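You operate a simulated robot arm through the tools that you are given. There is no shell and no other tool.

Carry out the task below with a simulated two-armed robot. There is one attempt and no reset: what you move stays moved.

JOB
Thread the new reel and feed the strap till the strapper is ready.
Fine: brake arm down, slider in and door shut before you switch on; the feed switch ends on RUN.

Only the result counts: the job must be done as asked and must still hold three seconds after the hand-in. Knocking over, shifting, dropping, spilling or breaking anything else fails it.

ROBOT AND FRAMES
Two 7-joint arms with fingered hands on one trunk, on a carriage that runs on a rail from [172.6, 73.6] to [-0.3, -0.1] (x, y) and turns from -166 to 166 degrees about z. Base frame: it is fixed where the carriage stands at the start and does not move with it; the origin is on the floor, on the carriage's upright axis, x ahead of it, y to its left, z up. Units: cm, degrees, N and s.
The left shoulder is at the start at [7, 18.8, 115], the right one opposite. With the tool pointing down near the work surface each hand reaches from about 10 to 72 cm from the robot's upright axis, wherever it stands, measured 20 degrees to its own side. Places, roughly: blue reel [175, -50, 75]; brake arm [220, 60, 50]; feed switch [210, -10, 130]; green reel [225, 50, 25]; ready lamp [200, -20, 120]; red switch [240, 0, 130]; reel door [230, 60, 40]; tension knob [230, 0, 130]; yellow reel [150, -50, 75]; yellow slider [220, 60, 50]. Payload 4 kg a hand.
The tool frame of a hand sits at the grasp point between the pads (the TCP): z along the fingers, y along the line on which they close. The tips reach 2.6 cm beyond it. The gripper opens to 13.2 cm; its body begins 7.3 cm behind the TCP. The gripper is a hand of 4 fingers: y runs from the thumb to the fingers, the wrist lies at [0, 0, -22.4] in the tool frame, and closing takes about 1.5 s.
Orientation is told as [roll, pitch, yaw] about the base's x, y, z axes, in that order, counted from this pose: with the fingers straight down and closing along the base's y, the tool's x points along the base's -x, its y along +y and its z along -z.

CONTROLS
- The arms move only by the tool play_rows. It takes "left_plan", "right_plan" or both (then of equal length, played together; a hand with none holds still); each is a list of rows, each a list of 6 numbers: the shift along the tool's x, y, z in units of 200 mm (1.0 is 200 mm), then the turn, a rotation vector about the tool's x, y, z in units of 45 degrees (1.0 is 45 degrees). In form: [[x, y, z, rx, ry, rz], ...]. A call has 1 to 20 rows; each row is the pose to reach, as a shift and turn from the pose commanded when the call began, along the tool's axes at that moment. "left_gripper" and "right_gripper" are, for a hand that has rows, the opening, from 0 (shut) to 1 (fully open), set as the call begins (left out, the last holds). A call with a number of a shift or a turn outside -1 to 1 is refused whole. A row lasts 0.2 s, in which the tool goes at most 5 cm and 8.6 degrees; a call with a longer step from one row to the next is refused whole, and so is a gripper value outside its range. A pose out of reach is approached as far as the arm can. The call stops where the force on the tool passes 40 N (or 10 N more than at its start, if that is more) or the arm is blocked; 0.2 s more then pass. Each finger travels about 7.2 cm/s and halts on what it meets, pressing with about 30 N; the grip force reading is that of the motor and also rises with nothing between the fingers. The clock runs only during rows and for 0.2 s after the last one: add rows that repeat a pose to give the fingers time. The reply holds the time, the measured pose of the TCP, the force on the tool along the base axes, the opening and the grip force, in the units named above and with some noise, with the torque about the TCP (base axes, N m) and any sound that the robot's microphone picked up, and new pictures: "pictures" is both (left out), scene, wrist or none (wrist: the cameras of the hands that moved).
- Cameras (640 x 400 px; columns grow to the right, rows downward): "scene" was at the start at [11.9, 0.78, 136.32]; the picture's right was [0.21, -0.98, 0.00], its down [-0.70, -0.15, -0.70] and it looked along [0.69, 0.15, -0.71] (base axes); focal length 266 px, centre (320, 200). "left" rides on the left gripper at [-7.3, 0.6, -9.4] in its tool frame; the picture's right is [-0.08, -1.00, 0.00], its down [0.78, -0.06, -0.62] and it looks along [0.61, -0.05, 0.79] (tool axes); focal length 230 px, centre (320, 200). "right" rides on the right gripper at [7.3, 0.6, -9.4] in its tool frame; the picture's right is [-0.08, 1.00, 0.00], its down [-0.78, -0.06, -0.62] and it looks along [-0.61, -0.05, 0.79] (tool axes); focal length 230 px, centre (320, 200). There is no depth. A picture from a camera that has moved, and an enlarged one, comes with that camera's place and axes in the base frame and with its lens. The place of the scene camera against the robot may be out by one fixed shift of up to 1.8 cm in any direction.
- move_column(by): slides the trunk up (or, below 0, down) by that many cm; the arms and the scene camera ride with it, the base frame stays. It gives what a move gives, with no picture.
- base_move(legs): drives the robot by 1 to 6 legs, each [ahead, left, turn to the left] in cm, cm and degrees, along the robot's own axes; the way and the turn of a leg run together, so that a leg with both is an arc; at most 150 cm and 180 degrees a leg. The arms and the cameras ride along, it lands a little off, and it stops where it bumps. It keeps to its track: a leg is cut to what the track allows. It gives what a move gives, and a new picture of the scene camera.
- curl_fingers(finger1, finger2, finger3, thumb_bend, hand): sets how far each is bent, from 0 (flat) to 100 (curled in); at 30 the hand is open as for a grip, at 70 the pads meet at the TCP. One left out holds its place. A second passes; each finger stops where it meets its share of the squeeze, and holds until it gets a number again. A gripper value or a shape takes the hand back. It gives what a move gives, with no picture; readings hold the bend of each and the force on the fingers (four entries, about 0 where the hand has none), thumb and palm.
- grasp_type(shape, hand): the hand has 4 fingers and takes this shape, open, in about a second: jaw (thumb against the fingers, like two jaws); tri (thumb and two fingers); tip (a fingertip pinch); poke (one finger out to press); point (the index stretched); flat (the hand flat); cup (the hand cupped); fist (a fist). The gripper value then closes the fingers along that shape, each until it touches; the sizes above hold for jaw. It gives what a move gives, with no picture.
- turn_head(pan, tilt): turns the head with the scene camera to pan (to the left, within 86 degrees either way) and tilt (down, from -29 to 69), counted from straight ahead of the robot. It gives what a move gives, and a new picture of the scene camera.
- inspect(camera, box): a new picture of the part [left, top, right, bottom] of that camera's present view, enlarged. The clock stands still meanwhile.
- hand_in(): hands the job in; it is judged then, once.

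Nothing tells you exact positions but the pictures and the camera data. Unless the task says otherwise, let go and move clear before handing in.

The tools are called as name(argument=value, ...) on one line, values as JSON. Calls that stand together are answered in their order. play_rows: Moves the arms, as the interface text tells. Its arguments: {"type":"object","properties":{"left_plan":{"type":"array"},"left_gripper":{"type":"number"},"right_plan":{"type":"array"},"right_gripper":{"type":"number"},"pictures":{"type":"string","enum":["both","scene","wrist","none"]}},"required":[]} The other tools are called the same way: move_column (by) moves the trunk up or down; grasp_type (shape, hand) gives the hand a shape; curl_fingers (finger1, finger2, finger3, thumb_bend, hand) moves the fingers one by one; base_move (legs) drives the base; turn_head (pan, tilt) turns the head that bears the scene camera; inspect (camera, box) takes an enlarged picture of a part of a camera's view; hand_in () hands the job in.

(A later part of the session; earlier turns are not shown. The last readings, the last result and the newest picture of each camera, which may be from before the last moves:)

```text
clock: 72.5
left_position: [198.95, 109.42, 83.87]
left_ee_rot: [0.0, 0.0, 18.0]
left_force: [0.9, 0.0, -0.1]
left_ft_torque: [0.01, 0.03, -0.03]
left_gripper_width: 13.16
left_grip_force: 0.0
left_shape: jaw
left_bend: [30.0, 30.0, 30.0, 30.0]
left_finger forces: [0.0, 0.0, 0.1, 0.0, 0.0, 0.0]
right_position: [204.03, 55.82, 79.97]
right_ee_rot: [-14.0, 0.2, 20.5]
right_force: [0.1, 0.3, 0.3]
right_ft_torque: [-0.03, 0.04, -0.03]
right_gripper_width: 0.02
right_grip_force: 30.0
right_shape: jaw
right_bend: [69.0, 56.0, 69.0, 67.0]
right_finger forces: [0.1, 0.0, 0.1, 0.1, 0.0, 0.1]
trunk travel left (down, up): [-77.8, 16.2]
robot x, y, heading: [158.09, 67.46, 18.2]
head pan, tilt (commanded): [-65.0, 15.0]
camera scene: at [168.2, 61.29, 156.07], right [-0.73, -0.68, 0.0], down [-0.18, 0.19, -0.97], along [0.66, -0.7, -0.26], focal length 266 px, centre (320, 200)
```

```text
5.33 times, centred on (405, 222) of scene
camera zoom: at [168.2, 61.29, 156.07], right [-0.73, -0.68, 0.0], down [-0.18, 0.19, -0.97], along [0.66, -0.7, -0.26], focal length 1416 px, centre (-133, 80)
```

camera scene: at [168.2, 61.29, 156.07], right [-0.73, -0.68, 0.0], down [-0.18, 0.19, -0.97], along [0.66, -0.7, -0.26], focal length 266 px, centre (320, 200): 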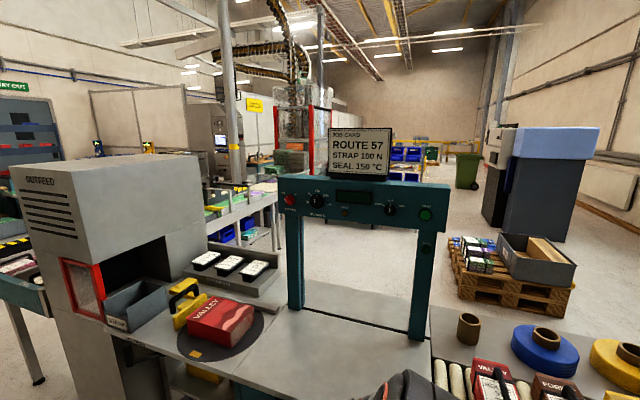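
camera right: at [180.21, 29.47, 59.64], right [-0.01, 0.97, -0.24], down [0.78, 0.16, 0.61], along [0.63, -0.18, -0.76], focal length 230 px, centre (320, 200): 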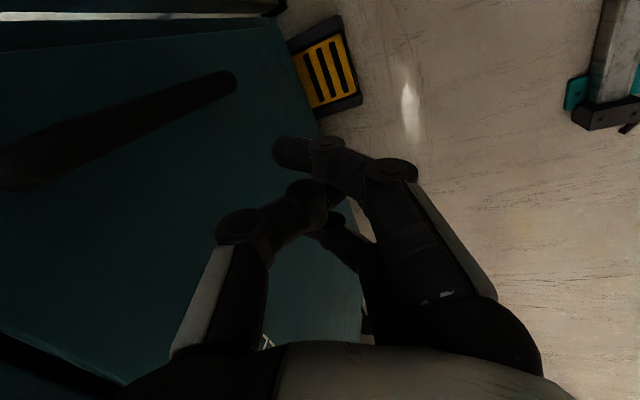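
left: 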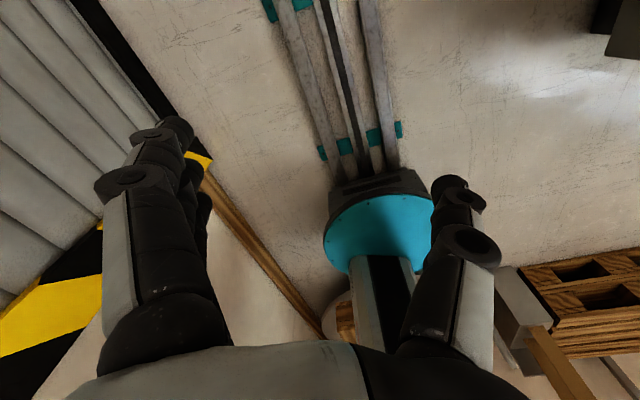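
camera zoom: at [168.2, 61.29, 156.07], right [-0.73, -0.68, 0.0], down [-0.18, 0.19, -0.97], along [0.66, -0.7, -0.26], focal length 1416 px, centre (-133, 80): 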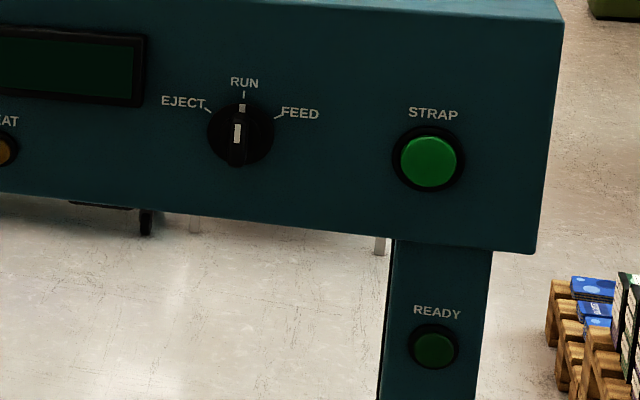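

Tension already reads 100 N as on the job card, power is OFF, and the feed switch stands at RUN. I make the power knob about [245, -3, 130] and the feed knob about [210, -17, 130], so I'll drive to the rail end, where the right arm can reach both.

base_move(legs=[[15.9, 1.4, 0], [0, 0, 10.7]])

turn_head(pan=-80, tilt=20)

inspect(camera="scene", box=[150, 100, 640, 400])

```text
clock: 74.6
left_position: [204.79, 122.37, 83.77]
left_ee_rot: [-0.1, 0.0, 29.0]
left_force: [0.3, -0.3, 0.6]
left_ft_torque: [-0.01, -0.03, 0.0]
left_gripper_width: 13.18
left_grip_force: 0.0
left_shape: jaw
left_bend: [30.0, 30.0, 30.0, 30.0]
left_finger forces: [0.0, 0.0, 0.0, 0.0, 0.1, 0.0]
right_position: [219.56, 70.73, 79.95]
right_ee_rot: [-13.9, 0.4, 31.3]
right_force: [0.2, 0.2, 0.6]
right_ft_torque: [-0.02, 0.0, -0.02]
right_gripper_width: 0.0
right_grip_force: 30.1
right_shape: jaw
right_bend: [69.0, 56.0, 69.0, 67.0]
right_finger forces: [0.1, 0.0, 0.0, 0.1, 0.0, 0.0]
trunk travel left (down, up): [-77.8, 16.2]
robot x, y, heading: [172.42, 73.47, 29.1]
head pan, tilt (commanded): [-65.0, 15.0]
camera scene: at [183.33, 69.62, 156.07], right [-0.59, -0.81, 0.0], down [-0.21, 0.15, -0.97], along [0.78, -0.57, -0.26], focal length 266 px, centre (320, 200)
```

scene: 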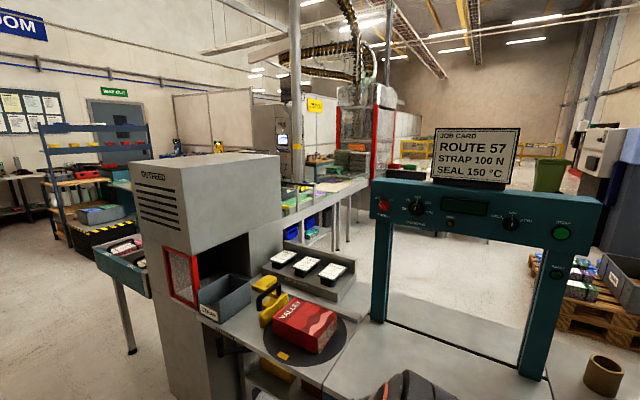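

```text
clock: 75.4
left_position: [204.52, 122.46, 83.72]
left_ee_rot: [-0.1, 0.0, 29.0]
left_force: [-0.8, -0.3, -0.3]
left_ft_torque: [-0.01, -0.02, 0.0]
left_gripper_width: 13.17
left_grip_force: 0.1
left_shape: jaw
left_bend: [30.0, 30.0, 30.0, 30.0]
left_finger forces: [0.0, 0.0, 0.0, 0.1, 0.0, 0.1]
right_position: [219.44, 70.81, 79.95]
right_ee_rot: [-13.9, 0.3, 31.4]
right_force: [-0.7, -0.1, -0.4]
right_ft_torque: [0.03, 0.02, 0.02]
right_gripper_width: 0.0
right_grip_force: 30.0
right_shape: jaw
right_bend: [69.0, 56.0, 69.0, 67.0]
right_finger forces: [0.0, 0.1, 0.0, 0.0, 0.0, 0.0]
trunk travel left (down, up): [-77.8, 16.2]
robot x, y, heading: [172.27, 73.22, 28.9]
head pan, tilt (commanded): [-80.0, 20.0]
camera scene: at [181.56, 67.81, 155.27], right [-0.78, -0.63, 0.0], down [-0.22, 0.27, -0.94], along [0.59, -0.73, -0.34], focal length 266 px, centre (320, 200)
```

scene: 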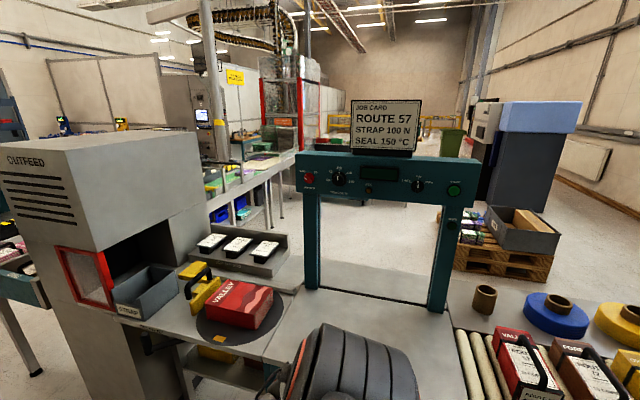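

```text
1.31 times, centred on (395, 250) of scene
camera zoom: at [181.56, 67.81, 155.27], right [-0.78, -0.63, 0.0], down [-0.22, 0.27, -0.94], along [0.59, -0.73, -0.34], focal length 347 px, centre (222, 135)
```

zoom: 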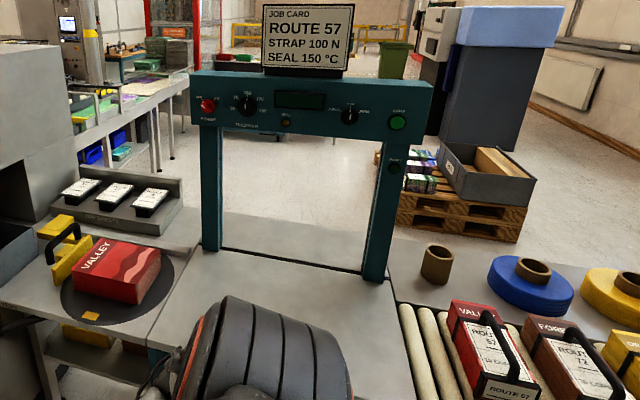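

Both views agree on the knob places (power about [244.4, -3, 130], feed about [209.6, -17.5, 130]), and power is near the limit of reach. I'll raise the right hand out in the aisle and bring the fingers level, pointing forward.

play_rows(right_plan=[[0, -0.04, -0.16, -0.1, 0, 0], [0, -0.08, -0.33, -0.2, 0, 0], [0, -0.12, -0.5, -0.31, 0, 0], [0, -0.16, -0.66, -0.31, 0, 0], [0, -0.2, -0.82, -0.31, 0, 0], [0, -0.24, -0.97, -0.31, 0, 0]], right_gripper=0.5, pictures="none")

play_rows(right_plan=[[-0.08, 0, -0.11, 0, -0.17, 0], [-0.17, 0, -0.22, 0, -0.34, 0], [-0.25, 0, -0.33, 0, -0.5, 0], [-0.33, 0, -0.44, 0, -0.67, 0], [-0.42, 0, -0.55, 0, -0.84, 0], [-0.5, 0, -0.65, 0, -1.0, 0]], pictures="none")

play_rows(right_plan=[[-0.13, 0, -0.01, 0, -0.17, 0], [-0.26, 0, -0.02, 0, -0.34, 0], [-0.39, 0, -0.035, 0, -0.5, 0], [-0.52, 0, -0.05, 0, -0.67, 0], [-0.65, 0, -0.06, 0, -0.84, 0], [-0.78, 0, -0.07, 0, -1.0, 0], [-0.78, 0, -0.07, 0, -1.0, 0]], pictures="both")

```text
clock: 76.8
left_position: [204.56, 122.33, 83.65]
left_ee_rot: [0.1, 0.0, 29.0]
left_force: [1.0, 0.0, 0.7]
left_ft_torque: [0.01, 0.01, -0.01]
left_gripper_width: 13.18
left_grip_force: 0.0
left_shape: jaw
left_bend: [30.0, 30.0, 30.0, 30.0]
left_finger forces: [0.0, 0.1, 0.1, 0.1, 0.0, 0.0]
right_position: [219.56, 70.87, 99.98]
right_ee_rot: [0.1, 0.4, 31.3]
right_force: [-1.1, -0.1, 0.4]
right_ft_torque: [-0.02, 0.02, 0.0]
right_gripper_width: 6.55
right_grip_force: 0.1
right_shape: jaw
right_bend: [73.0, 73.0, 73.0, 70.0]
right_finger forces: [0.0, 0.1, 0.0, 0.0, 0.0, 0.0]
trunk travel left (down, up): [-77.8, 16.2]
robot x, y, heading: [172.42, 74.15, 29.3]
head pan, tilt (commanded): [-80.0, 20.0]
```

```text
clock: 78.2
left_position: [204.65, 122.41, 83.8]
left_ee_rot: [0.0, 0.0, 29.1]
left_force: [0.3, 0.9, 0.3]
left_ft_torque: [-0.03, 0.03, 0.02]
left_gripper_width: 13.17
left_grip_force: 0.0
left_shape: jaw
left_bend: [30.0, 30.0, 30.0, 30.0]
left_finger forces: [0.0, 0.0, 0.0, 0.0, 0.0, 0.0]
right_position: [230.08, 77.23, 111.23]
right_ee_rot: [0.0, -42.4, 31.3]
right_force: [0.8, -0.5, -0.3]
right_ft_torque: [0.01, -0.03, 0.03]
right_gripper_width: 6.56
right_grip_force: 0.1
right_shape: jaw
right_bend: [73.0, 73.0, 73.0, 70.0]
right_finger forces: [0.0, 0.1, 0.0, 0.1, 0.0, 0.1]
right hand out of reach, approached as far as the arm can: row 1, 2, 3, 4, 5, 6
trunk travel left (down, up): [-77.8, 16.2]
robot x, y, heading: [172.34, 73.62, 29.0]
head pan, tilt (commanded): [-80.0, 20.0]
```

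```text
clock: 79.8
left_position: [204.68, 122.36, 83.9]
left_ee_rot: [0.0, 0.0, 28.9]
left_force: [0.0, 0.2, 0.3]
left_ft_torque: [0.0, -0.02, 0.0]
left_gripper_width: 13.21
left_grip_force: 0.0
left_shape: jaw
left_bend: [30.0, 30.0, 30.0, 30.0]
left_finger forces: [0.0, 0.1, 0.0, 0.0, 0.0, 0.0]
right_position: [238.76, 82.48, 122.84]
right_ee_rot: [12.1, -89.7, 19.2]
right_force: [0.2, -0.7, 0.0]
right_ft_torque: [-0.01, 0.01, 0.01]
right_gripper_width: 6.57
right_grip_force: 0.1
right_shape: jaw
right_bend: [73.0, 73.0, 73.0, 70.0]
right_finger forces: [0.0, 0.0, 0.0, 0.0, 0.0, 0.0]
trunk travel left (down, up): [-77.8, 16.2]
robot x, y, heading: [172.34, 73.46, 29.0]
head pan, tilt (commanded): [-80.0, 20.0]
camera scene: at [181.55, 67.77, 155.26], right [-0.78, -0.63, 0.0], down [-0.22, 0.27, -0.94], along [0.59, -0.73, -0.34], focal length 266 px, centre (320, 200)
camera right: at [230.44, 78.02, 115.67], right [-0.52, 0.85, 0.08], down [-0.49, -0.37, 0.79], along [0.7, 0.37, 0.61], focal length 230 px, centre (320, 200)
```

scene: 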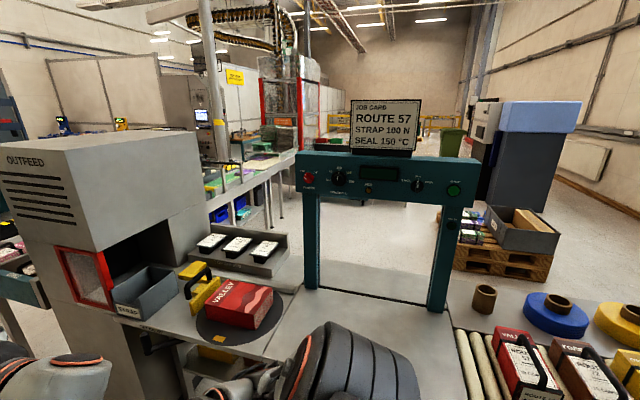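
right: 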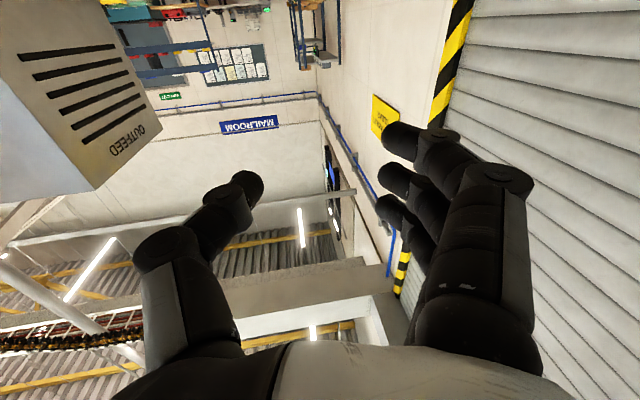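

The hand is level, pointing along the aisle. I'll swing it to the right over the bench at panel height, in stages.

play_rows(right_plan=[[-0.03, -0.16, -0.02, 0.075, 0, 0], [-0.07, -0.31, -0.06, 0.15, 0, 0], [-0.1, -0.47, -0.11, 0.225, 0, 0], [-0.13, -0.62, -0.16, 0.3, 0, 0], [-0.17, -0.78, -0.22, 0.37, 0, 0], [-0.2, -0.93, -0.285, 0.444, 0, 0]], pictures="none")

play_rows(right_plan=[[-0.02, -0.16, -0.02, 0.075, 0, 0], [-0.05, -0.31, -0.06, 0.15, 0, 0], [-0.07, -0.47, -0.11, 0.225, 0, 0], [-0.1, -0.62, -0.16, 0.3, 0, 0], [-0.12, -0.78, -0.23, 0.37, 0, 0], [-0.15, -0.925, -0.297, 0.444, 0, 0], [-0.15, -0.925, -0.297, 0.444, 0, 0]], pictures="both")

```text
clock: 81.2
left_position: [204.64, 122.29, 83.75]
left_ee_rot: [-0.1, 0.0, 29.0]
left_force: [1.1, 0.4, -0.3]
left_ft_torque: [0.0, -0.03, -0.02]
left_gripper_width: 13.17
left_grip_force: 0.0
left_shape: jaw
left_bend: [30.0, 30.0, 30.0, 30.0]
left_finger forces: [0.1, 0.0, 0.0, 0.0, 0.1, 0.0]
right_position: [243.66, 63.42, 126.93]
right_ee_rot: [-8.7, -89.7, 20.0]
right_force: [0.7, 0.0, 0.4]
right_ft_torque: [-0.03, -0.01, 0.01]
right_gripper_width: 6.56
right_grip_force: 0.0
right_shape: jaw
right_bend: [73.0, 73.0, 73.0, 70.0]
right_finger forces: [0.0, 0.1, 0.0, 0.0, 0.0, 0.1]
trunk travel left (down, up): [-77.8, 16.2]
robot x, y, heading: [172.4, 73.73, 29.2]
head pan, tilt (commanded): [-80.0, 20.0]
```

```text
clock: 82.8
left_position: [204.6, 122.49, 83.72]
left_ee_rot: [0.0, 0.0, 29.0]
left_force: [1.0, -0.2, 0.6]
left_ft_torque: [0.03, 0.03, 0.01]
left_gripper_width: 13.18
left_grip_force: 0.0
left_shape: jaw
left_bend: [30.0, 30.0, 30.0, 30.0]
left_finger forces: [0.0, 0.0, 0.0, 0.1, 0.0, 0.1]
right_position: [241.45, 44.24, 129.88]
right_ee_rot: [-31.7, -89.6, 23.1]
right_force: [-0.2, 0.5, -0.5]
right_ft_torque: [0.02, 0.04, -0.02]
right_gripper_width: 6.57
right_grip_force: 0.1
right_shape: jaw
right_bend: [73.0, 73.0, 73.0, 70.0]
right_finger forces: [0.0, 0.0, 0.1, 0.0, 0.1, 0.0]
trunk travel left (down, up): [-77.8, 16.2]
robot x, y, heading: [172.13, 73.53, 29.0]
head pan, tilt (commanded): [-80.0, 20.0]
camera scene: at [181.6, 67.86, 155.26], right [-0.78, -0.63, 0.0], down [-0.22, 0.27, -0.94], along [0.59, -0.73, -0.34], focal length 266 px, centre (320, 200)
camera right: at [232.2, 46.13, 122.64], right [0.15, 0.99, 0.07], down [-0.61, 0.03, 0.79], along [0.77, -0.16, 0.61], focal length 230 px, centre (320, 200)
```

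scene: 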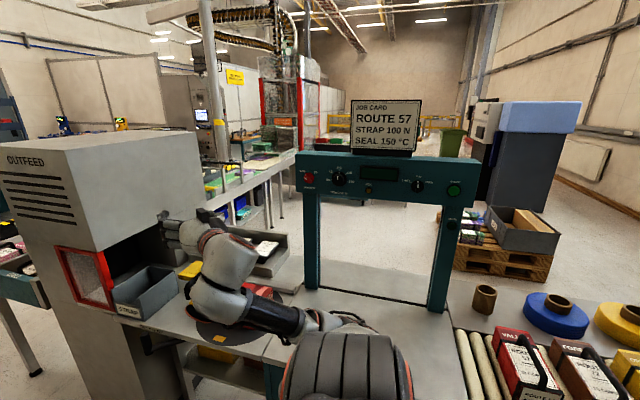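
right: 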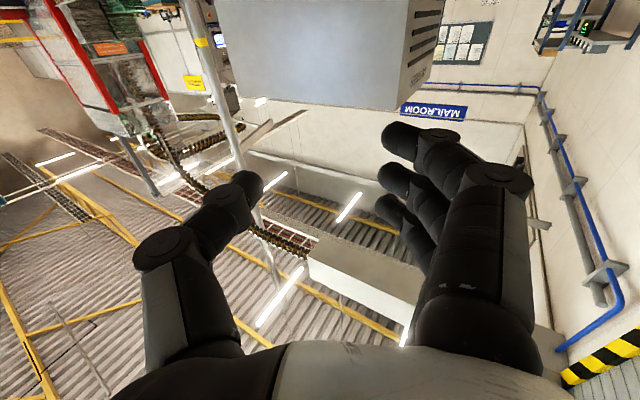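

The arm is clear of the tower and bench. I'll continue swinging toward the power switch.

play_rows(right_plan=[[0, -0.16, -0.01, 0.075, 0, 0], [0, -0.32, -0.04, 0.15, 0, 0], [0, -0.48, -0.08, 0.225, 0, 0], [0, -0.64, -0.12, 0.3, 0, 0], [0, -0.8, -0.16, 0.37, 0, 0], [0, -0.975, -0.206, 0.444, 0, 0]], pictures="none")

play_rows(right_plan=[[0, -0.12, 0.03, 0.075, 0, 0], [0, -0.24, 0.07, 0.15, 0, 0], [0, -0.35, 0.11, 0.225, 0, 0], [0, -0.46, 0.16, 0.3, 0, 0], [0, -0.57, 0.2, 0.37, 0, 0], [0, -0.68, 0.246, 0.42, 0, 0], [0, -0.68, 0.246, 0.42, 0, 0]], pictures="both")

```text
clock: 84.2
left_position: [204.47, 122.33, 83.84]
left_ee_rot: [0.1, 0.0, 29.0]
left_force: [0.1, 1.1, -0.3]
left_ft_torque: [-0.01, -0.01, -0.01]
left_gripper_width: 13.17
left_grip_force: 0.1
left_shape: jaw
left_bend: [30.0, 30.0, 30.0, 30.0]
left_finger forces: [0.0, 0.0, 0.0, 0.1, 0.0, 0.0]
right_position: [234.22, 25.7, 129.99]
right_ee_rot: [-50.6, -89.7, 21.9]
right_force: [0.2, -1.3, 0.2]
right_ft_torque: [-0.04, 0.03, 0.02]
right_gripper_width: 6.58
right_grip_force: 0.0
right_shape: jaw
right_bend: [73.0, 73.0, 73.0, 70.0]
right_finger forces: [0.1, 0.1, 0.0, 0.1, 0.1, 0.0]
trunk travel left (down, up): [-77.8, 16.2]
robot x, y, heading: [172.3, 73.81, 28.8]
head pan, tilt (commanded): [-80.0, 20.0]
```

```text
clock: 85.8
left_position: [204.65, 122.38, 83.84]
left_ee_rot: [0.0, 0.0, 29.0]
left_force: [-0.4, 0.4, 1.4]
left_ft_torque: [0.03, 0.01, -0.02]
left_gripper_width: 13.18
left_grip_force: 0.1
left_shape: jaw
left_bend: [30.0, 30.0, 30.0, 30.0]
left_finger forces: [0.0, 0.1, 0.1, 0.1, 0.0, 0.1]
right_position: [232.26, 11.38, 130.24]
right_ee_rot: [-72.5, -89.6, 24.9]
right_force: [0.1, 0.1, -0.5]
right_ft_torque: [0.0, 0.0, -0.01]
right_gripper_width: 6.57
right_grip_force: 0.1
right_shape: jaw
right_bend: [73.0, 73.0, 73.0, 70.0]
right_finger forces: [0.1, 0.1, 0.0, 0.0, 0.0, 0.1]
trunk travel left (down, up): [-77.8, 16.2]
robot x, y, heading: [172.3, 73.64, 28.8]
head pan, tilt (commanded): [-80.0, 20.0]
camera scene: at [181.56, 67.85, 155.27], right [-0.78, -0.63, 0.0], down [-0.22, 0.27, -0.94], along [0.59, -0.73, -0.34], focal length 266 px, centre (320, 200)
camera right: at [226.21, 18.63, 122.92], right [0.74, 0.67, 0.07], down [-0.46, 0.42, 0.79], along [0.5, -0.61, 0.61], focal length 230 px, centre (320, 200)
```

scene: 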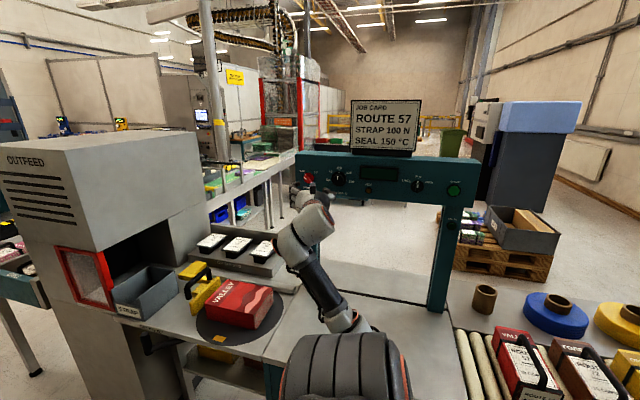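
right: 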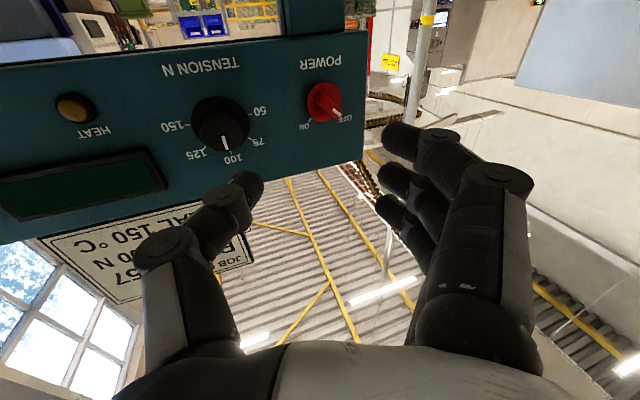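

The wrist camera now sees the panel upside-down, with the power knob about 19 cm ahead of the grasp point. I'll roll the hand 45° so the fingers will straddle the knob's ridge, and move 8 cm closer.

play_rows(right_plan=[[0, 0.01, 0.07, 0, 0, -0.17], [0, 0.02, 0.14, 0, 0, -0.34], [0, 0.03, 0.21, 0, 0, -0.51], [0, 0.04, 0.28, 0, 0, -0.68], [0, 0.04, 0.35, 0, 0, -0.85], [0, 0.04, 0.4, 0, 0, -1.0], [0, 0.04, 0.4, 0, 0, -1.0]], pictures="both")

inspect(camera="scene", box=[270, 150, 400, 240])

```text
clock: 87.4
left_position: [204.67, 122.55, 83.78]
left_ee_rot: [0.0, 0.0, 29.0]
left_force: [-0.5, 0.6, 1.2]
left_ft_torque: [-0.02, 0.03, 0.0]
left_gripper_width: 13.19
left_grip_force: 0.0
left_shape: jaw
left_bend: [30.0, 30.0, 30.0, 30.0]
left_finger forces: [0.0, 0.0, 0.1, 0.0, 0.0, 0.1]
right_position: [238.2, 6.06, 130.0]
right_ee_rot: [-89.9, -44.6, 42.4]
right_force: [0.4, 0.1, 0.1]
right_ft_torque: [-0.01, 0.0, 0.01]
right_gripper_width: 6.58
right_grip_force: 0.0
right_shape: jaw
right_bend: [73.0, 73.0, 73.0, 70.0]
right_finger forces: [0.1, 0.0, 0.0, 0.0, 0.0, 0.1]
trunk travel left (down, up): [-77.8, 16.2]
robot x, y, heading: [172.21, 73.66, 28.8]
head pan, tilt (commanded): [-80.0, 20.0]
camera scene: at [181.57, 67.84, 155.26], right [-0.78, -0.63, 0.0], down [-0.22, 0.27, -0.94], along [0.59, -0.73, -0.34], focal length 266 px, centre (320, 200)
camera right: at [228.32, 9.61, 124.63], right [0.56, 0.51, -0.66], down [-0.03, 0.8, 0.6], along [0.83, -0.31, 0.46], focal length 230 px, centre (320, 200)
```

scene: 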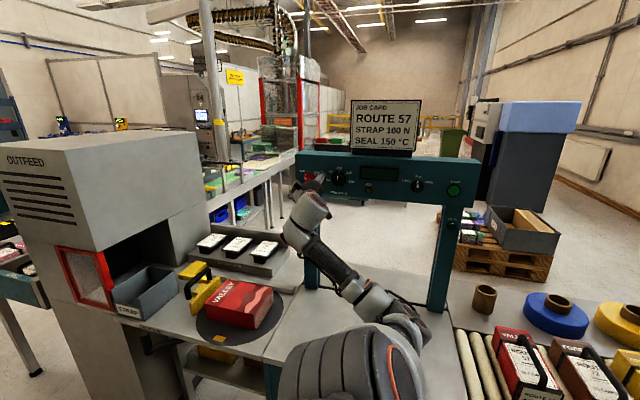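
right: 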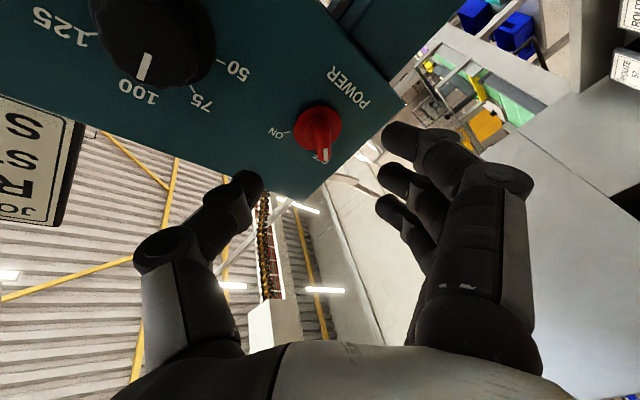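

```text
4.44 times, centred on (335, 195) of scene
camera zoom: at [181.57, 67.84, 155.26], right [-0.78, -0.63, 0.0], down [-0.22, 0.27, -0.94], along [0.59, -0.73, -0.34], focal length 1180 px, centre (253, 222)
```

zoom: 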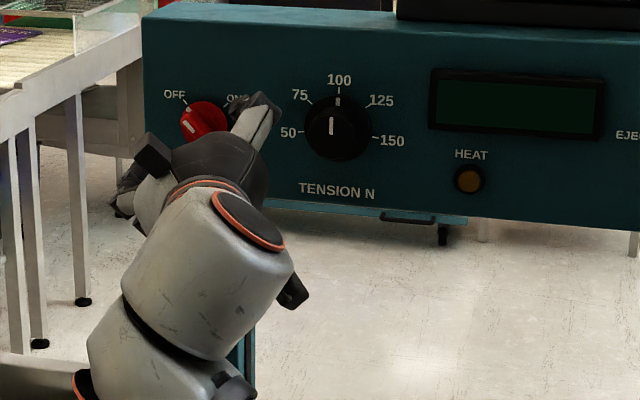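

The ridge lies neatly between thumb and fingers, and I now put the knob at about [246.3, -2.9, 130.5], 12 cm ahead. I'll advance 8.5 cm and check reach.

play_rows(right_plan=[[-0.01, -0.01, 0.1, 0, 0, 0], [-0.018, -0.018, 0.2, 0, 0, 0], [-0.018, -0.018, 0.3, 0, 0, 0], [-0.018, -0.018, 0.38, 0, 0, 0], [-0.018, -0.018, 0.425, 0, 0, 0], [-0.018, -0.018, 0.425, 0, 0, 0]], pictures="both")

inspect(camera="scene", box=[270, 150, 400, 240])

```text
clock: 88.5
left_position: [204.23, 122.92, 83.57]
left_ee_rot: [-0.5, -0.1, 29.1]
left_force: [-0.7, -0.3, 0.6]
left_ft_torque: [0.02, 0.01, 0.04]
left_gripper_width: 13.21
left_grip_force: 0.0
left_shape: jaw
left_bend: [30.0, 30.0, 30.0, 30.0]
left_finger forces: [0.0, 0.0, 0.0, 0.0, 0.1, 0.0]
right_position: [242.98, 1.43, 132.07]
right_ee_rot: [-91.3, -44.5, 43.8]
right_force: [-23.1, 33.5, 2.9]
right_ft_torque: [-0.74, -0.45, -0.95]
right_gripper_width: 5.96
right_grip_force: 0.0
right_shape: jaw
right_bend: [73.0, 73.0, 73.0, 76.0]
right_finger forces: [0.0, 0.0, 0.1, 0.0, 40.0, 0.1]
trunk travel left (down, up): [-77.8, 16.2]
robot x, y, heading: [172.59, 73.37, 29.0]
head pan, tilt (commanded): [-80.0, 20.0]
stopped in row 5 (right hand): the force on the tool passed its limit at 47 N (the readings are from after the stop); the commanded pose is now the measured one
camera scene: at [180.79, 68.75, 155.35], right [-0.78, -0.63, 0.0], down [-0.21, 0.26, -0.94], along [0.59, -0.73, -0.33], focal length 266 px, centre (320, 200)
camera right: at [233.07, 4.92, 126.34], right [0.56, 0.51, -0.66], down [-0.05, 0.81, 0.58], along [0.83, -0.3, 0.48], focal length 230 px, centre (320, 200)
```

scene: 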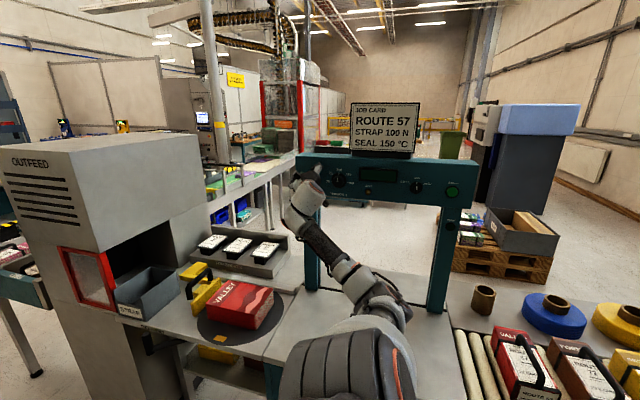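
right: 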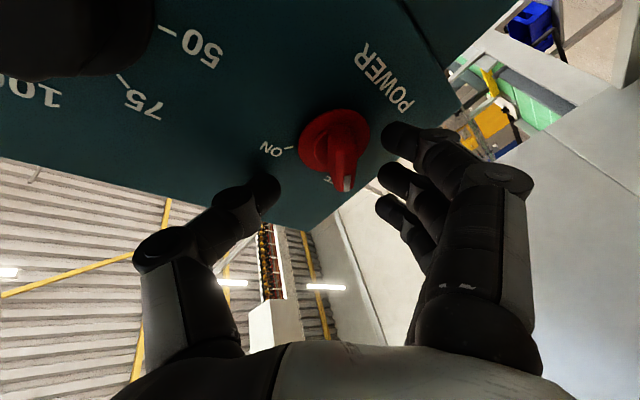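

```text
4.44 times, centred on (335, 195) of scene
camera zoom: at [180.79, 68.75, 155.35], right [-0.78, -0.63, 0.0], down [-0.21, 0.26, -0.94], along [0.59, -0.73, -0.33], focal length 1180 px, centre (253, 222)
```

zoom: 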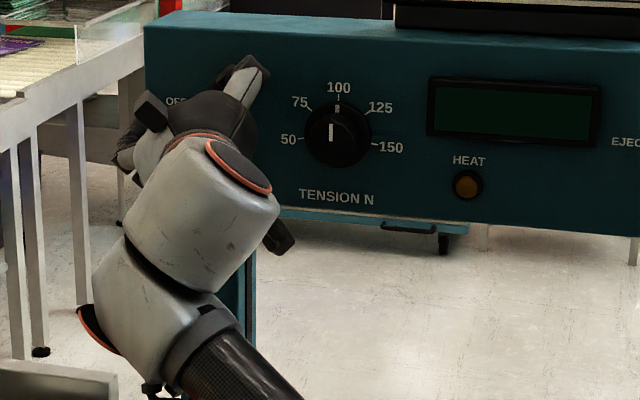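

The thumb tip touched the panel face just above the knob (47 N), because the hand comes in at 19° to the panel. I'll back off, square the hand up by 12°, narrow the grip and lower it 1.5 cm.

play_rows(right_plan=[[0, 0, -0.1, 0, 0, 0], [0, 0, -0.2, 0, 0, 0], [0.0, 0.03, -0.2, 0.06, 0.06, 0], [0.01, 0.06, -0.15, 0.125, 0.125, 0], [0.017, 0.087, -0.1, 0.1886, 0.1886, 0], [0.017, 0.087, -0.033, 0.1886, 0.1886, 0], [0.017, 0.087, -0.033, 0.1886, 0.1886, 0]], right_gripper=0.32, pictures="both")

inspect(camera="right", box=[200, 60, 460, 260])

```text
clock: 90.1
left_position: [204.42, 122.57, 83.65]
left_ee_rot: [-0.2, 0.0, 29.1]
left_force: [0.5, 0.6, 0.8]
left_ft_torque: [-0.02, -0.01, -0.02]
left_gripper_width: 13.16
left_grip_force: 0.1
left_shape: jaw
left_bend: [30.0, 30.0, 30.0, 30.0]
left_finger forces: [0.0, 0.1, 0.0, 0.0, 0.0, 0.1]
right_position: [243.56, 1.72, 129.55]
right_ee_rot: [-90.4, -44.6, 30.8]
right_force: [-5.5, 5.8, -1.3]
right_ft_torque: [-0.09, -0.11, -0.23]
right_gripper_width: 4.26
right_grip_force: 0.1
right_shape: jaw
right_bend: [73.0, 73.0, 73.0, 70.0]
right_finger forces: [0.0, 0.0, 0.0, 0.0, 7.1, 0.0]
trunk travel left (down, up): [-77.8, 16.2]
robot x, y, heading: [172.63, 73.89, 29.2]
head pan, tilt (commanded): [-80.0, 20.0]
camera scene: at [181.44, 67.95, 155.27], right [-0.78, -0.63, 0.0], down [-0.21, 0.26, -0.94], along [0.59, -0.73, -0.34], focal length 266 px, centre (320, 200)
camera right: at [234.71, 7.24, 124.04], right [0.65, 0.38, -0.65], down [0.13, 0.8, 0.59], along [0.75, -0.47, 0.47], focal length 230 px, centre (320, 200)
```

scene: 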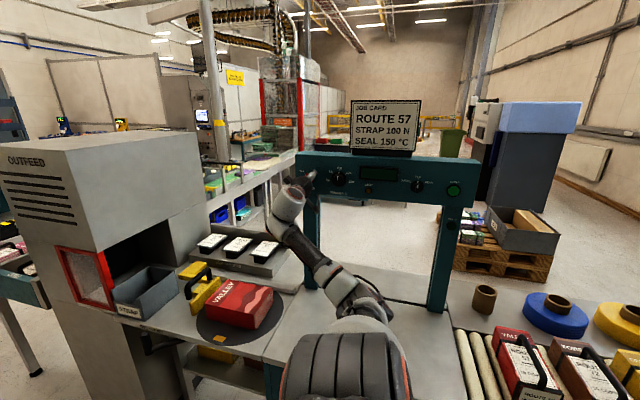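
right: 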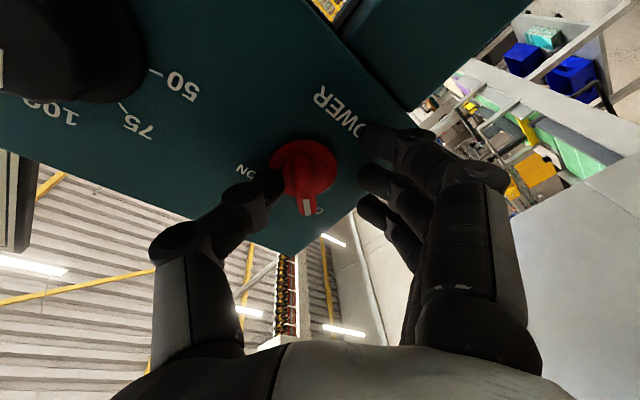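

```text
2.00 times, centred on (330, 160) of right
camera zoom: at [234.71, 7.24, 124.04], right [0.65, 0.38, -0.65], down [0.13, 0.8, 0.59], along [0.75, -0.47, 0.47], focal length 460 px, centre (300, 280)
```

zoom: 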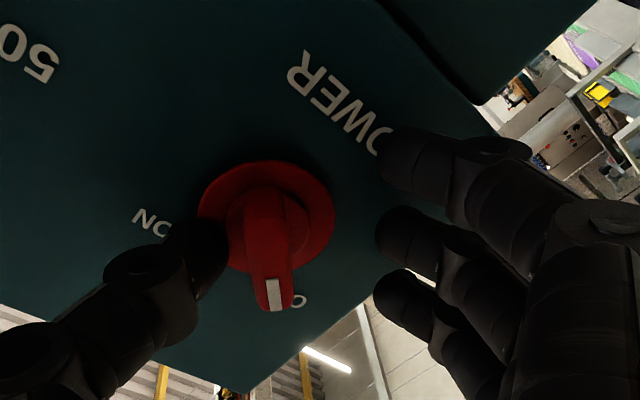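

The knob is about 1 cm toward the thumb side, so the thumb is rubbing its hub. I'll back off a little, shift up by about 1.3 cm to centre on the ridge, and come forward again.

play_rows(right_plan=[[0, 0, -0.08, 0, 0, 0], [-0.025, -0.023, -0.08, 0, 0, 0], [-0.048, -0.047, -0.08, 0, 0, 0], [-0.048, -0.047, -0.04, 0, 0, 0], [-0.048, -0.047, 0.0, 0, 0, 0], [-0.048, -0.047, 0.0, 0, 0, 0]], pictures="wrist")

inspect(camera="right", box=[200, 60, 460, 260])

```text
clock: 91.5
left_position: [204.55, 122.47, 83.69]
left_ee_rot: [-0.2, -0.1, 29.1]
left_force: [-0.3, 0.0, -0.3]
left_ft_torque: [-0.01, 0.01, 0.0]
left_gripper_width: 13.18
left_grip_force: 0.1
left_shape: jaw
left_bend: [30.0, 30.0, 30.0, 30.0]
left_finger forces: [0.0, 0.1, 0.0, 0.0, 0.1, 0.0]
right_position: [243.73, 1.72, 130.81]
right_ee_rot: [-90.4, -44.7, 30.9]
right_force: [-3.4, 4.3, -0.1]
right_ft_torque: [-0.11, -0.06, -0.11]
right_gripper_width: 4.25
right_grip_force: 0.0
right_shape: jaw
right_bend: [73.0, 73.0, 73.0, 70.0]
right_finger forces: [0.0, 0.0, 0.1, 0.0, 5.5, 0.0]
trunk travel left (down, up): [-77.8, 16.2]
robot x, y, heading: [172.44, 73.48, 28.9]
head pan, tilt (commanded): [-80.0, 20.0]
camera right: at [234.81, 7.29, 125.33], right [0.65, 0.38, -0.65], down [0.13, 0.8, 0.59], along [0.75, -0.47, 0.47], focal length 230 px, centre (320, 200)
```

right: 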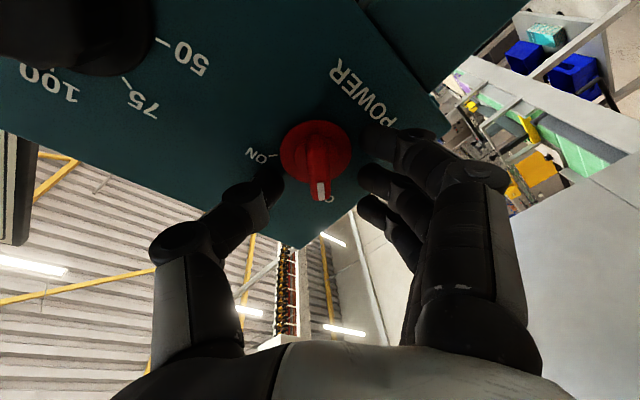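

```text
2.00 times, centred on (330, 160) of right
camera zoom: at [234.81, 7.29, 125.33], right [0.65, 0.38, -0.65], down [0.13, 0.8, 0.59], along [0.75, -0.47, 0.47], focal length 460 px, centre (300, 280)
```

zoom: 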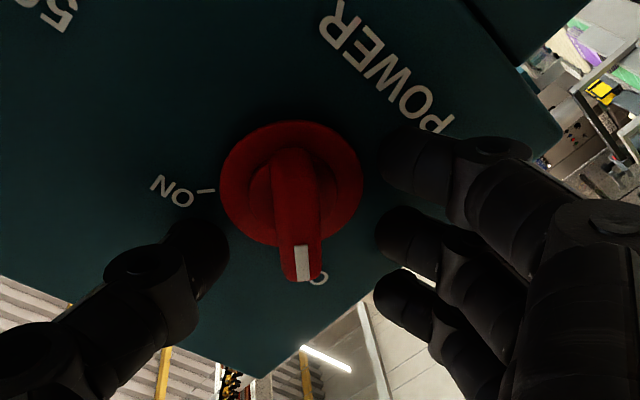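

The ridge is centred now, but the open thumb already reaches the panel. I'll back off slightly, narrow the grip to about 3 cm, then advance so the tips sit on either side of the ridge.

play_rows(right_plan=[[0, 0, -0.05, 0, 0, 0], [0, 0, -0.05, 0, 0, 0], [0, 0, -0.05, 0, 0, 0], [0, 0, -0.02, 0, 0, 0], [0, 0, 0.01, 0, 0, 0], [0, 0, 0.03, 0, 0, 0], [0, 0, 0.05, 0, 0, 0], [0, 0, 0.05, 0, 0, 0]], right_gripper=0.22, pictures="wrist")

inspect(camera="right", box=[200, 60, 460, 260])

```text
clock: 93.3
left_position: [204.29, 122.83, 83.57]
left_ee_rot: [-0.4, 0.0, 29.0]
left_force: [-0.5, -0.1, 0.1]
left_ft_torque: [-0.01, 0.01, 0.04]
left_gripper_width: 13.19
left_grip_force: 0.1
left_shape: jaw
left_bend: [30.0, 30.0, 30.0, 30.0]
left_finger forces: [0.0, 0.0, 0.0, 0.0, 0.0, 0.0]
right_position: [244.02, 1.55, 131.43]
right_ee_rot: [-90.8, -44.6, 31.3]
right_force: [-19.1, 31.3, -4.0]
right_ft_torque: [0.29, 0.08, -0.5]
right_gripper_width: 3.08
right_grip_force: 0.0
right_shape: jaw
right_bend: [75.0, 73.0, 73.0, 73.0]
right_finger forces: [13.0, 0.0, 0.0, 0.0, 22.9, 0.1]
trunk travel left (down, up): [-77.8, 16.2]
robot x, y, heading: [172.09, 73.68, 29.2]
head pan, tilt (commanded): [-80.0, 20.0]
camera right: at [235.09, 6.99, 125.77], right [0.65, 0.38, -0.65], down [0.13, 0.8, 0.59], along [0.75, -0.47, 0.47], focal length 230 px, centre (320, 200)
```

right: 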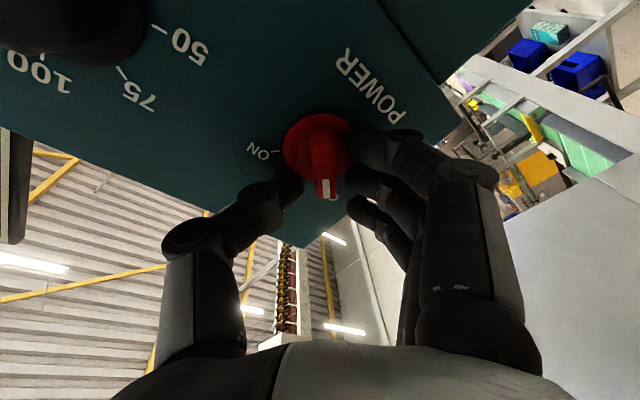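

```text
2.00 times, centred on (330, 160) of right
camera zoom: at [235.09, 6.99, 125.77], right [0.65, 0.38, -0.65], down [0.13, 0.8, 0.59], along [0.75, -0.47, 0.47], focal length 460 px, centre (300, 280)
```

zoom: 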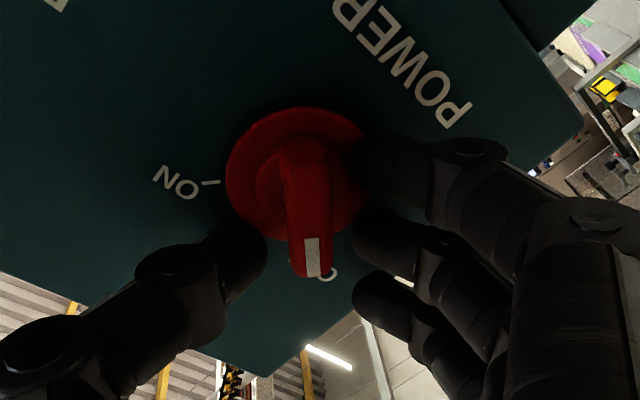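

The tips are on either side of the ridge, lightly pressing the panel. As the fingers close they retract, so I'll narrow a bit more and advance again before pinching.

play_rows(right_plan=[[0.01, 0.01, -0.04, 0, 0, 0], [0.015, 0.015, -0.04, 0, 0, 0], [0.015, 0.015, -0.02, 0, 0, 0], [0.015, 0.015, 0.01, 0, 0, 0], [0.015, 0.015, 0.035, 0, 0, 0], [0.015, 0.015, 0.055, 0, 0, 0], [0.015, 0.015, 0.055, 0, 0, 0]], right_gripper=0.16, pictures="wrist")

inspect(camera="right", box=[200, 60, 460, 260])

```text
clock: 94.4
left_position: [204.0, 122.85, 83.57]
left_ee_rot: [-0.5, 0.1, 29.1]
left_force: [-0.2, 0.7, 0.3]
left_ft_torque: [-0.02, 0.02, -0.01]
left_gripper_width: 13.17
left_grip_force: 0.0
left_shape: jaw
left_bend: [30.0, 30.0, 30.0, 30.0]
left_finger forces: [0.0, 0.0, 0.0, 0.0, 0.1, 0.0]
right_position: [243.96, 1.38, 130.88]
right_ee_rot: [-90.6, -44.6, 31.3]
right_force: [-19.7, 31.9, -3.2]
right_ft_torque: [0.35, 0.17, -0.07]
right_gripper_width: 1.24
right_grip_force: 30.3
right_shape: jaw
right_bend: [75.0, 71.0, 68.0, 73.0]
right_finger forces: [16.4, 30.9, 0.1, 0.0, 30.3, 0.1]
trunk travel left (down, up): [-77.8, 16.2]
robot x, y, heading: [172.14, 73.59, 29.1]
head pan, tilt (commanded): [-80.0, 20.0]
stopped in row 5 (right hand): the force on the tool passed its limit at 52 N (the readings are from after the stop); the commanded pose is now the measured one
camera right: at [235.13, 6.9, 125.3], right [0.65, 0.38, -0.66], down [0.13, 0.8, 0.59], along [0.75, -0.47, 0.47], focal length 230 px, centre (320, 200)
```

right: 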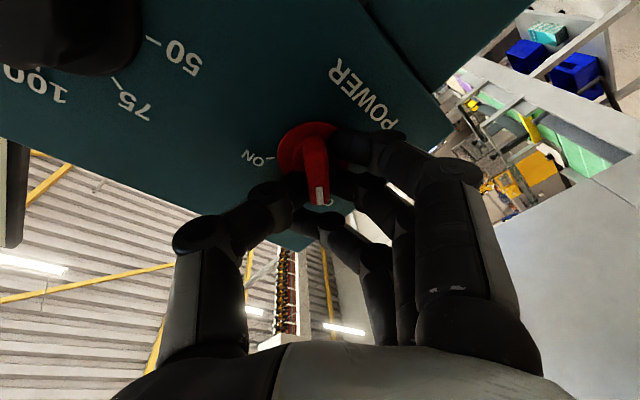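

```text
2.00 times, centred on (330, 160) of right
camera zoom: at [235.13, 6.9, 125.3], right [0.65, 0.38, -0.66], down [0.13, 0.8, 0.59], along [0.75, -0.47, 0.47], focal length 460 px, centre (300, 280)
```

zoom: 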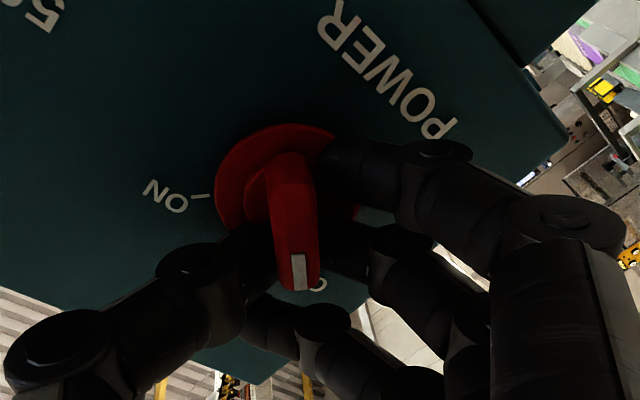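

The thumb and middle finger now pinch the ridge firmly (about 30 N). I'll ease off the panel slightly and turn clockwise 45°.

play_rows(right_plan=[[0, 0, -0.015, 0, 0, 0], [0, 0, -0.02, 0, 0, 0.12], [0, 0, -0.02, 0, 0, 0.25], [0, 0, -0.02, 0, 0, 0.37], [0, 0, -0.02, 0, 0, 0.5], [0, 0, -0.02, 0, 0, 0.62], [0, 0, -0.02, 0, 0, 0.75], [0, 0, -0.02, 0, 0, 0.87], [0, 0, -0.02, 0, 0, 1.0], [0, 0, -0.02, 0, 0, 1.0]], right_gripper=0, pictures="both")

inspect(camera="right", box=[200, 60, 460, 260])

```text
clock: 96.6
left_position: [203.89, 122.78, 83.72]
left_ee_rot: [-0.5, -0.3, 29.0]
left_force: [0.4, 0.6, -0.5]
left_ft_torque: [-0.02, 0.0, -0.02]
left_gripper_width: 13.19
left_grip_force: 0.0
left_shape: jaw
left_bend: [30.0, 30.0, 30.0, 30.0]
left_finger forces: [0.0, 0.0, 0.1, 0.0, 0.1, 0.0]
right_position: [243.42, 1.38, 131.3]
right_ee_rot: [-171.6, -89.2, 112.0]
right_force: [-20.3, 0.8, 32.8]
right_ft_torque: [-0.59, 0.05, -0.38]
right_gripper_width: 1.03
right_grip_force: 29.6
right_shape: jaw
right_bend: [75.0, 68.0, 68.0, 72.0]
right_finger forces: [3.2, 11.4, 0.0, 0.0, 44.8, 0.0]
trunk travel left (down, up): [-77.8, 16.2]
robot x, y, heading: [172.17, 73.67, 29.0]
head pan, tilt (commanded): [-80.0, 20.0]
camera scene: at [180.39, 68.41, 155.37], right [-0.78, -0.63, 0.0], down [-0.21, 0.26, -0.94], along [0.59, -0.73, -0.33], focal length 266 px, centre (320, 200)
camera right: at [239.02, 9.49, 123.91], right [0.86, 0.51, 0.08], down [-0.37, 0.51, 0.78], along [0.35, -0.7, 0.63], focal length 230 px, centre (320, 200)
```

scene: 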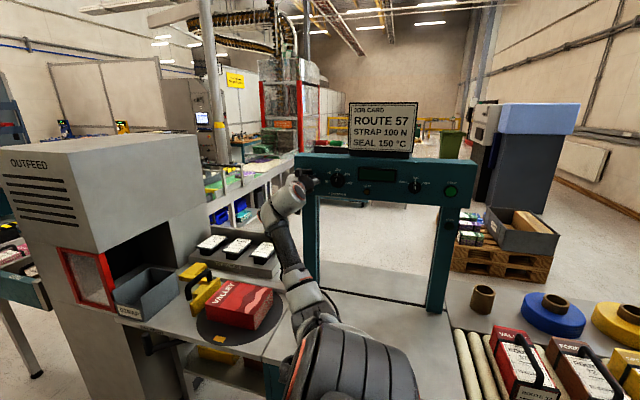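
right: 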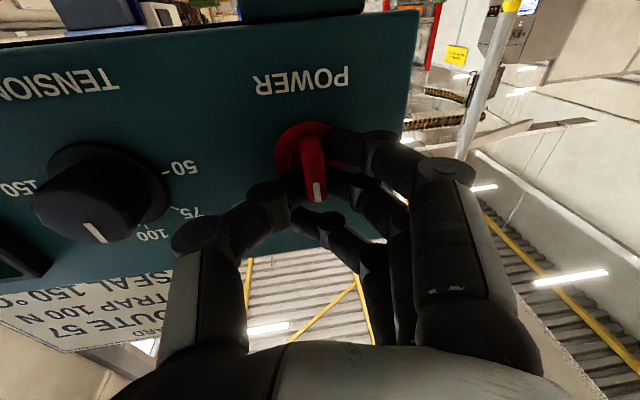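

```text
2.00 times, centred on (330, 160) of right
camera zoom: at [239.02, 9.49, 123.91], right [0.86, 0.51, 0.08], down [-0.37, 0.51, 0.78], along [0.35, -0.7, 0.63], focal length 460 px, centre (300, 280)
```

zoom: 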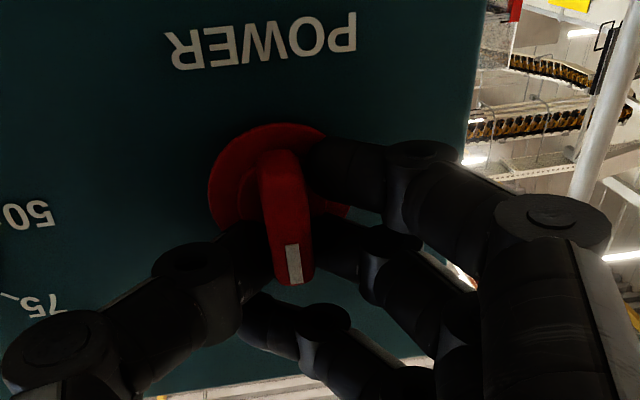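

The knob has turned halfway and its pointer stands straight up. I'll relieve the sideways load a little and turn the remaining 45° to ON.

play_rows(right_plan=[[-0.015, -0.01, 0, 0, 0, 0], [-0.03, -0.02, 0, 0, 0, 0], [-0.03, -0.02, 0, 0, 0, 0.12], [-0.03, -0.02, 0, 0, 0, 0.25], [-0.03, -0.02, 0, 0, 0, 0.37], [-0.03, -0.02, 0, 0, 0, 0.5], [-0.03, -0.02, 0, 0, 0, 0.62], [-0.03, -0.02, 0, 0, 0, 0.75], [-0.03, -0.02, 0, 0, 0, 0.87], [-0.03, -0.02, 0, 0, 0, 1.0], [-0.03, -0.02, 0, 0, 0, 1.0]], pictures="both")

inspect(camera="right", box=[200, 60, 460, 260])

```text
clock: 99.0
left_position: [203.79, 122.6, 83.97]
left_ee_rot: [-0.4, -0.3, 29.1]
left_force: [0.2, 0.1, -0.4]
left_ft_torque: [-0.03, 0.0, -0.01]
left_gripper_width: 13.18
left_grip_force: 0.1
left_shape: jaw
left_bend: [30.0, 30.0, 30.0, 30.0]
left_finger forces: [0.1, 0.0, 0.0, 0.0, 0.0, 0.0]
right_position: [242.65, 0.74, 132.03]
right_ee_rot: [91.4, -44.9, -150.6]
right_force: [-26.3, -12.7, 33.1]
right_ft_torque: [-0.78, 0.03, -0.5]
right_gripper_width: 0.56
right_grip_force: 30.2
right_shape: jaw
right_bend: [76.0, 71.0, 68.0, 74.0]
right_finger forces: [1.9, 27.1, 0.0, 0.1, 51.3, 0.0]
trunk travel left (down, up): [-77.8, 16.2]
robot x, y, heading: [172.75, 73.34, 29.1]
head pan, tilt (commanded): [-80.0, 20.0]
camera scene: at [180.25, 68.08, 155.41], right [-0.78, -0.63, -0.01], down [-0.21, 0.26, -0.94], along [0.59, -0.73, -0.34], focal length 266 px, centre (320, 200)
camera right: at [242.74, 11.48, 127.15], right [0.55, 0.34, 0.76], down [-0.83, 0.24, 0.5], along [-0.01, -0.91, 0.41], focal length 230 px, centre (320, 200)
```

scene: 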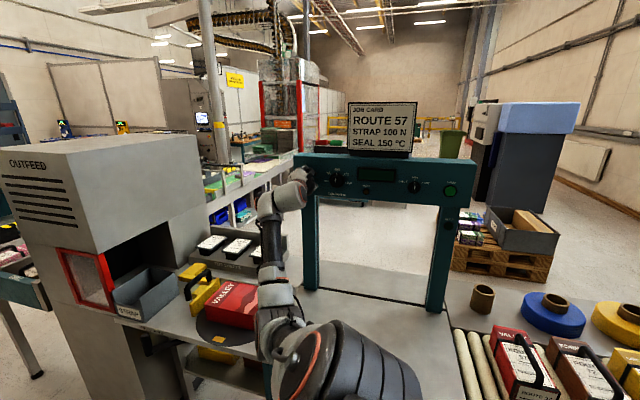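
right: 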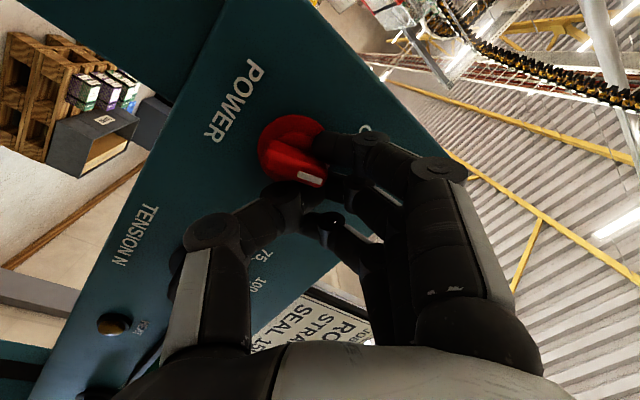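

```text
2.00 times, centred on (330, 160) of right
camera zoom: at [242.74, 11.48, 127.15], right [0.55, 0.34, 0.76], down [-0.83, 0.24, 0.5], along [-0.01, -0.91, 0.41], focal length 460 px, centre (300, 280)
```

zoom: 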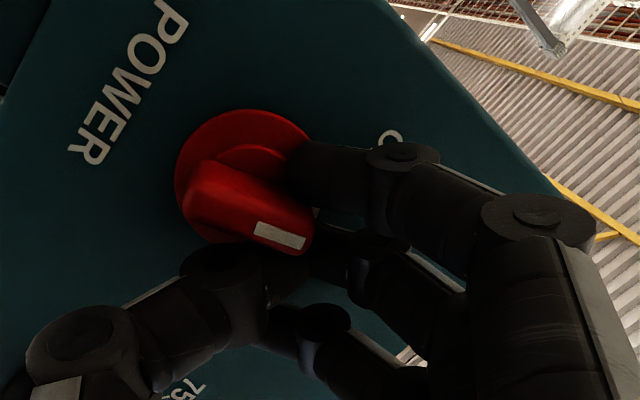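

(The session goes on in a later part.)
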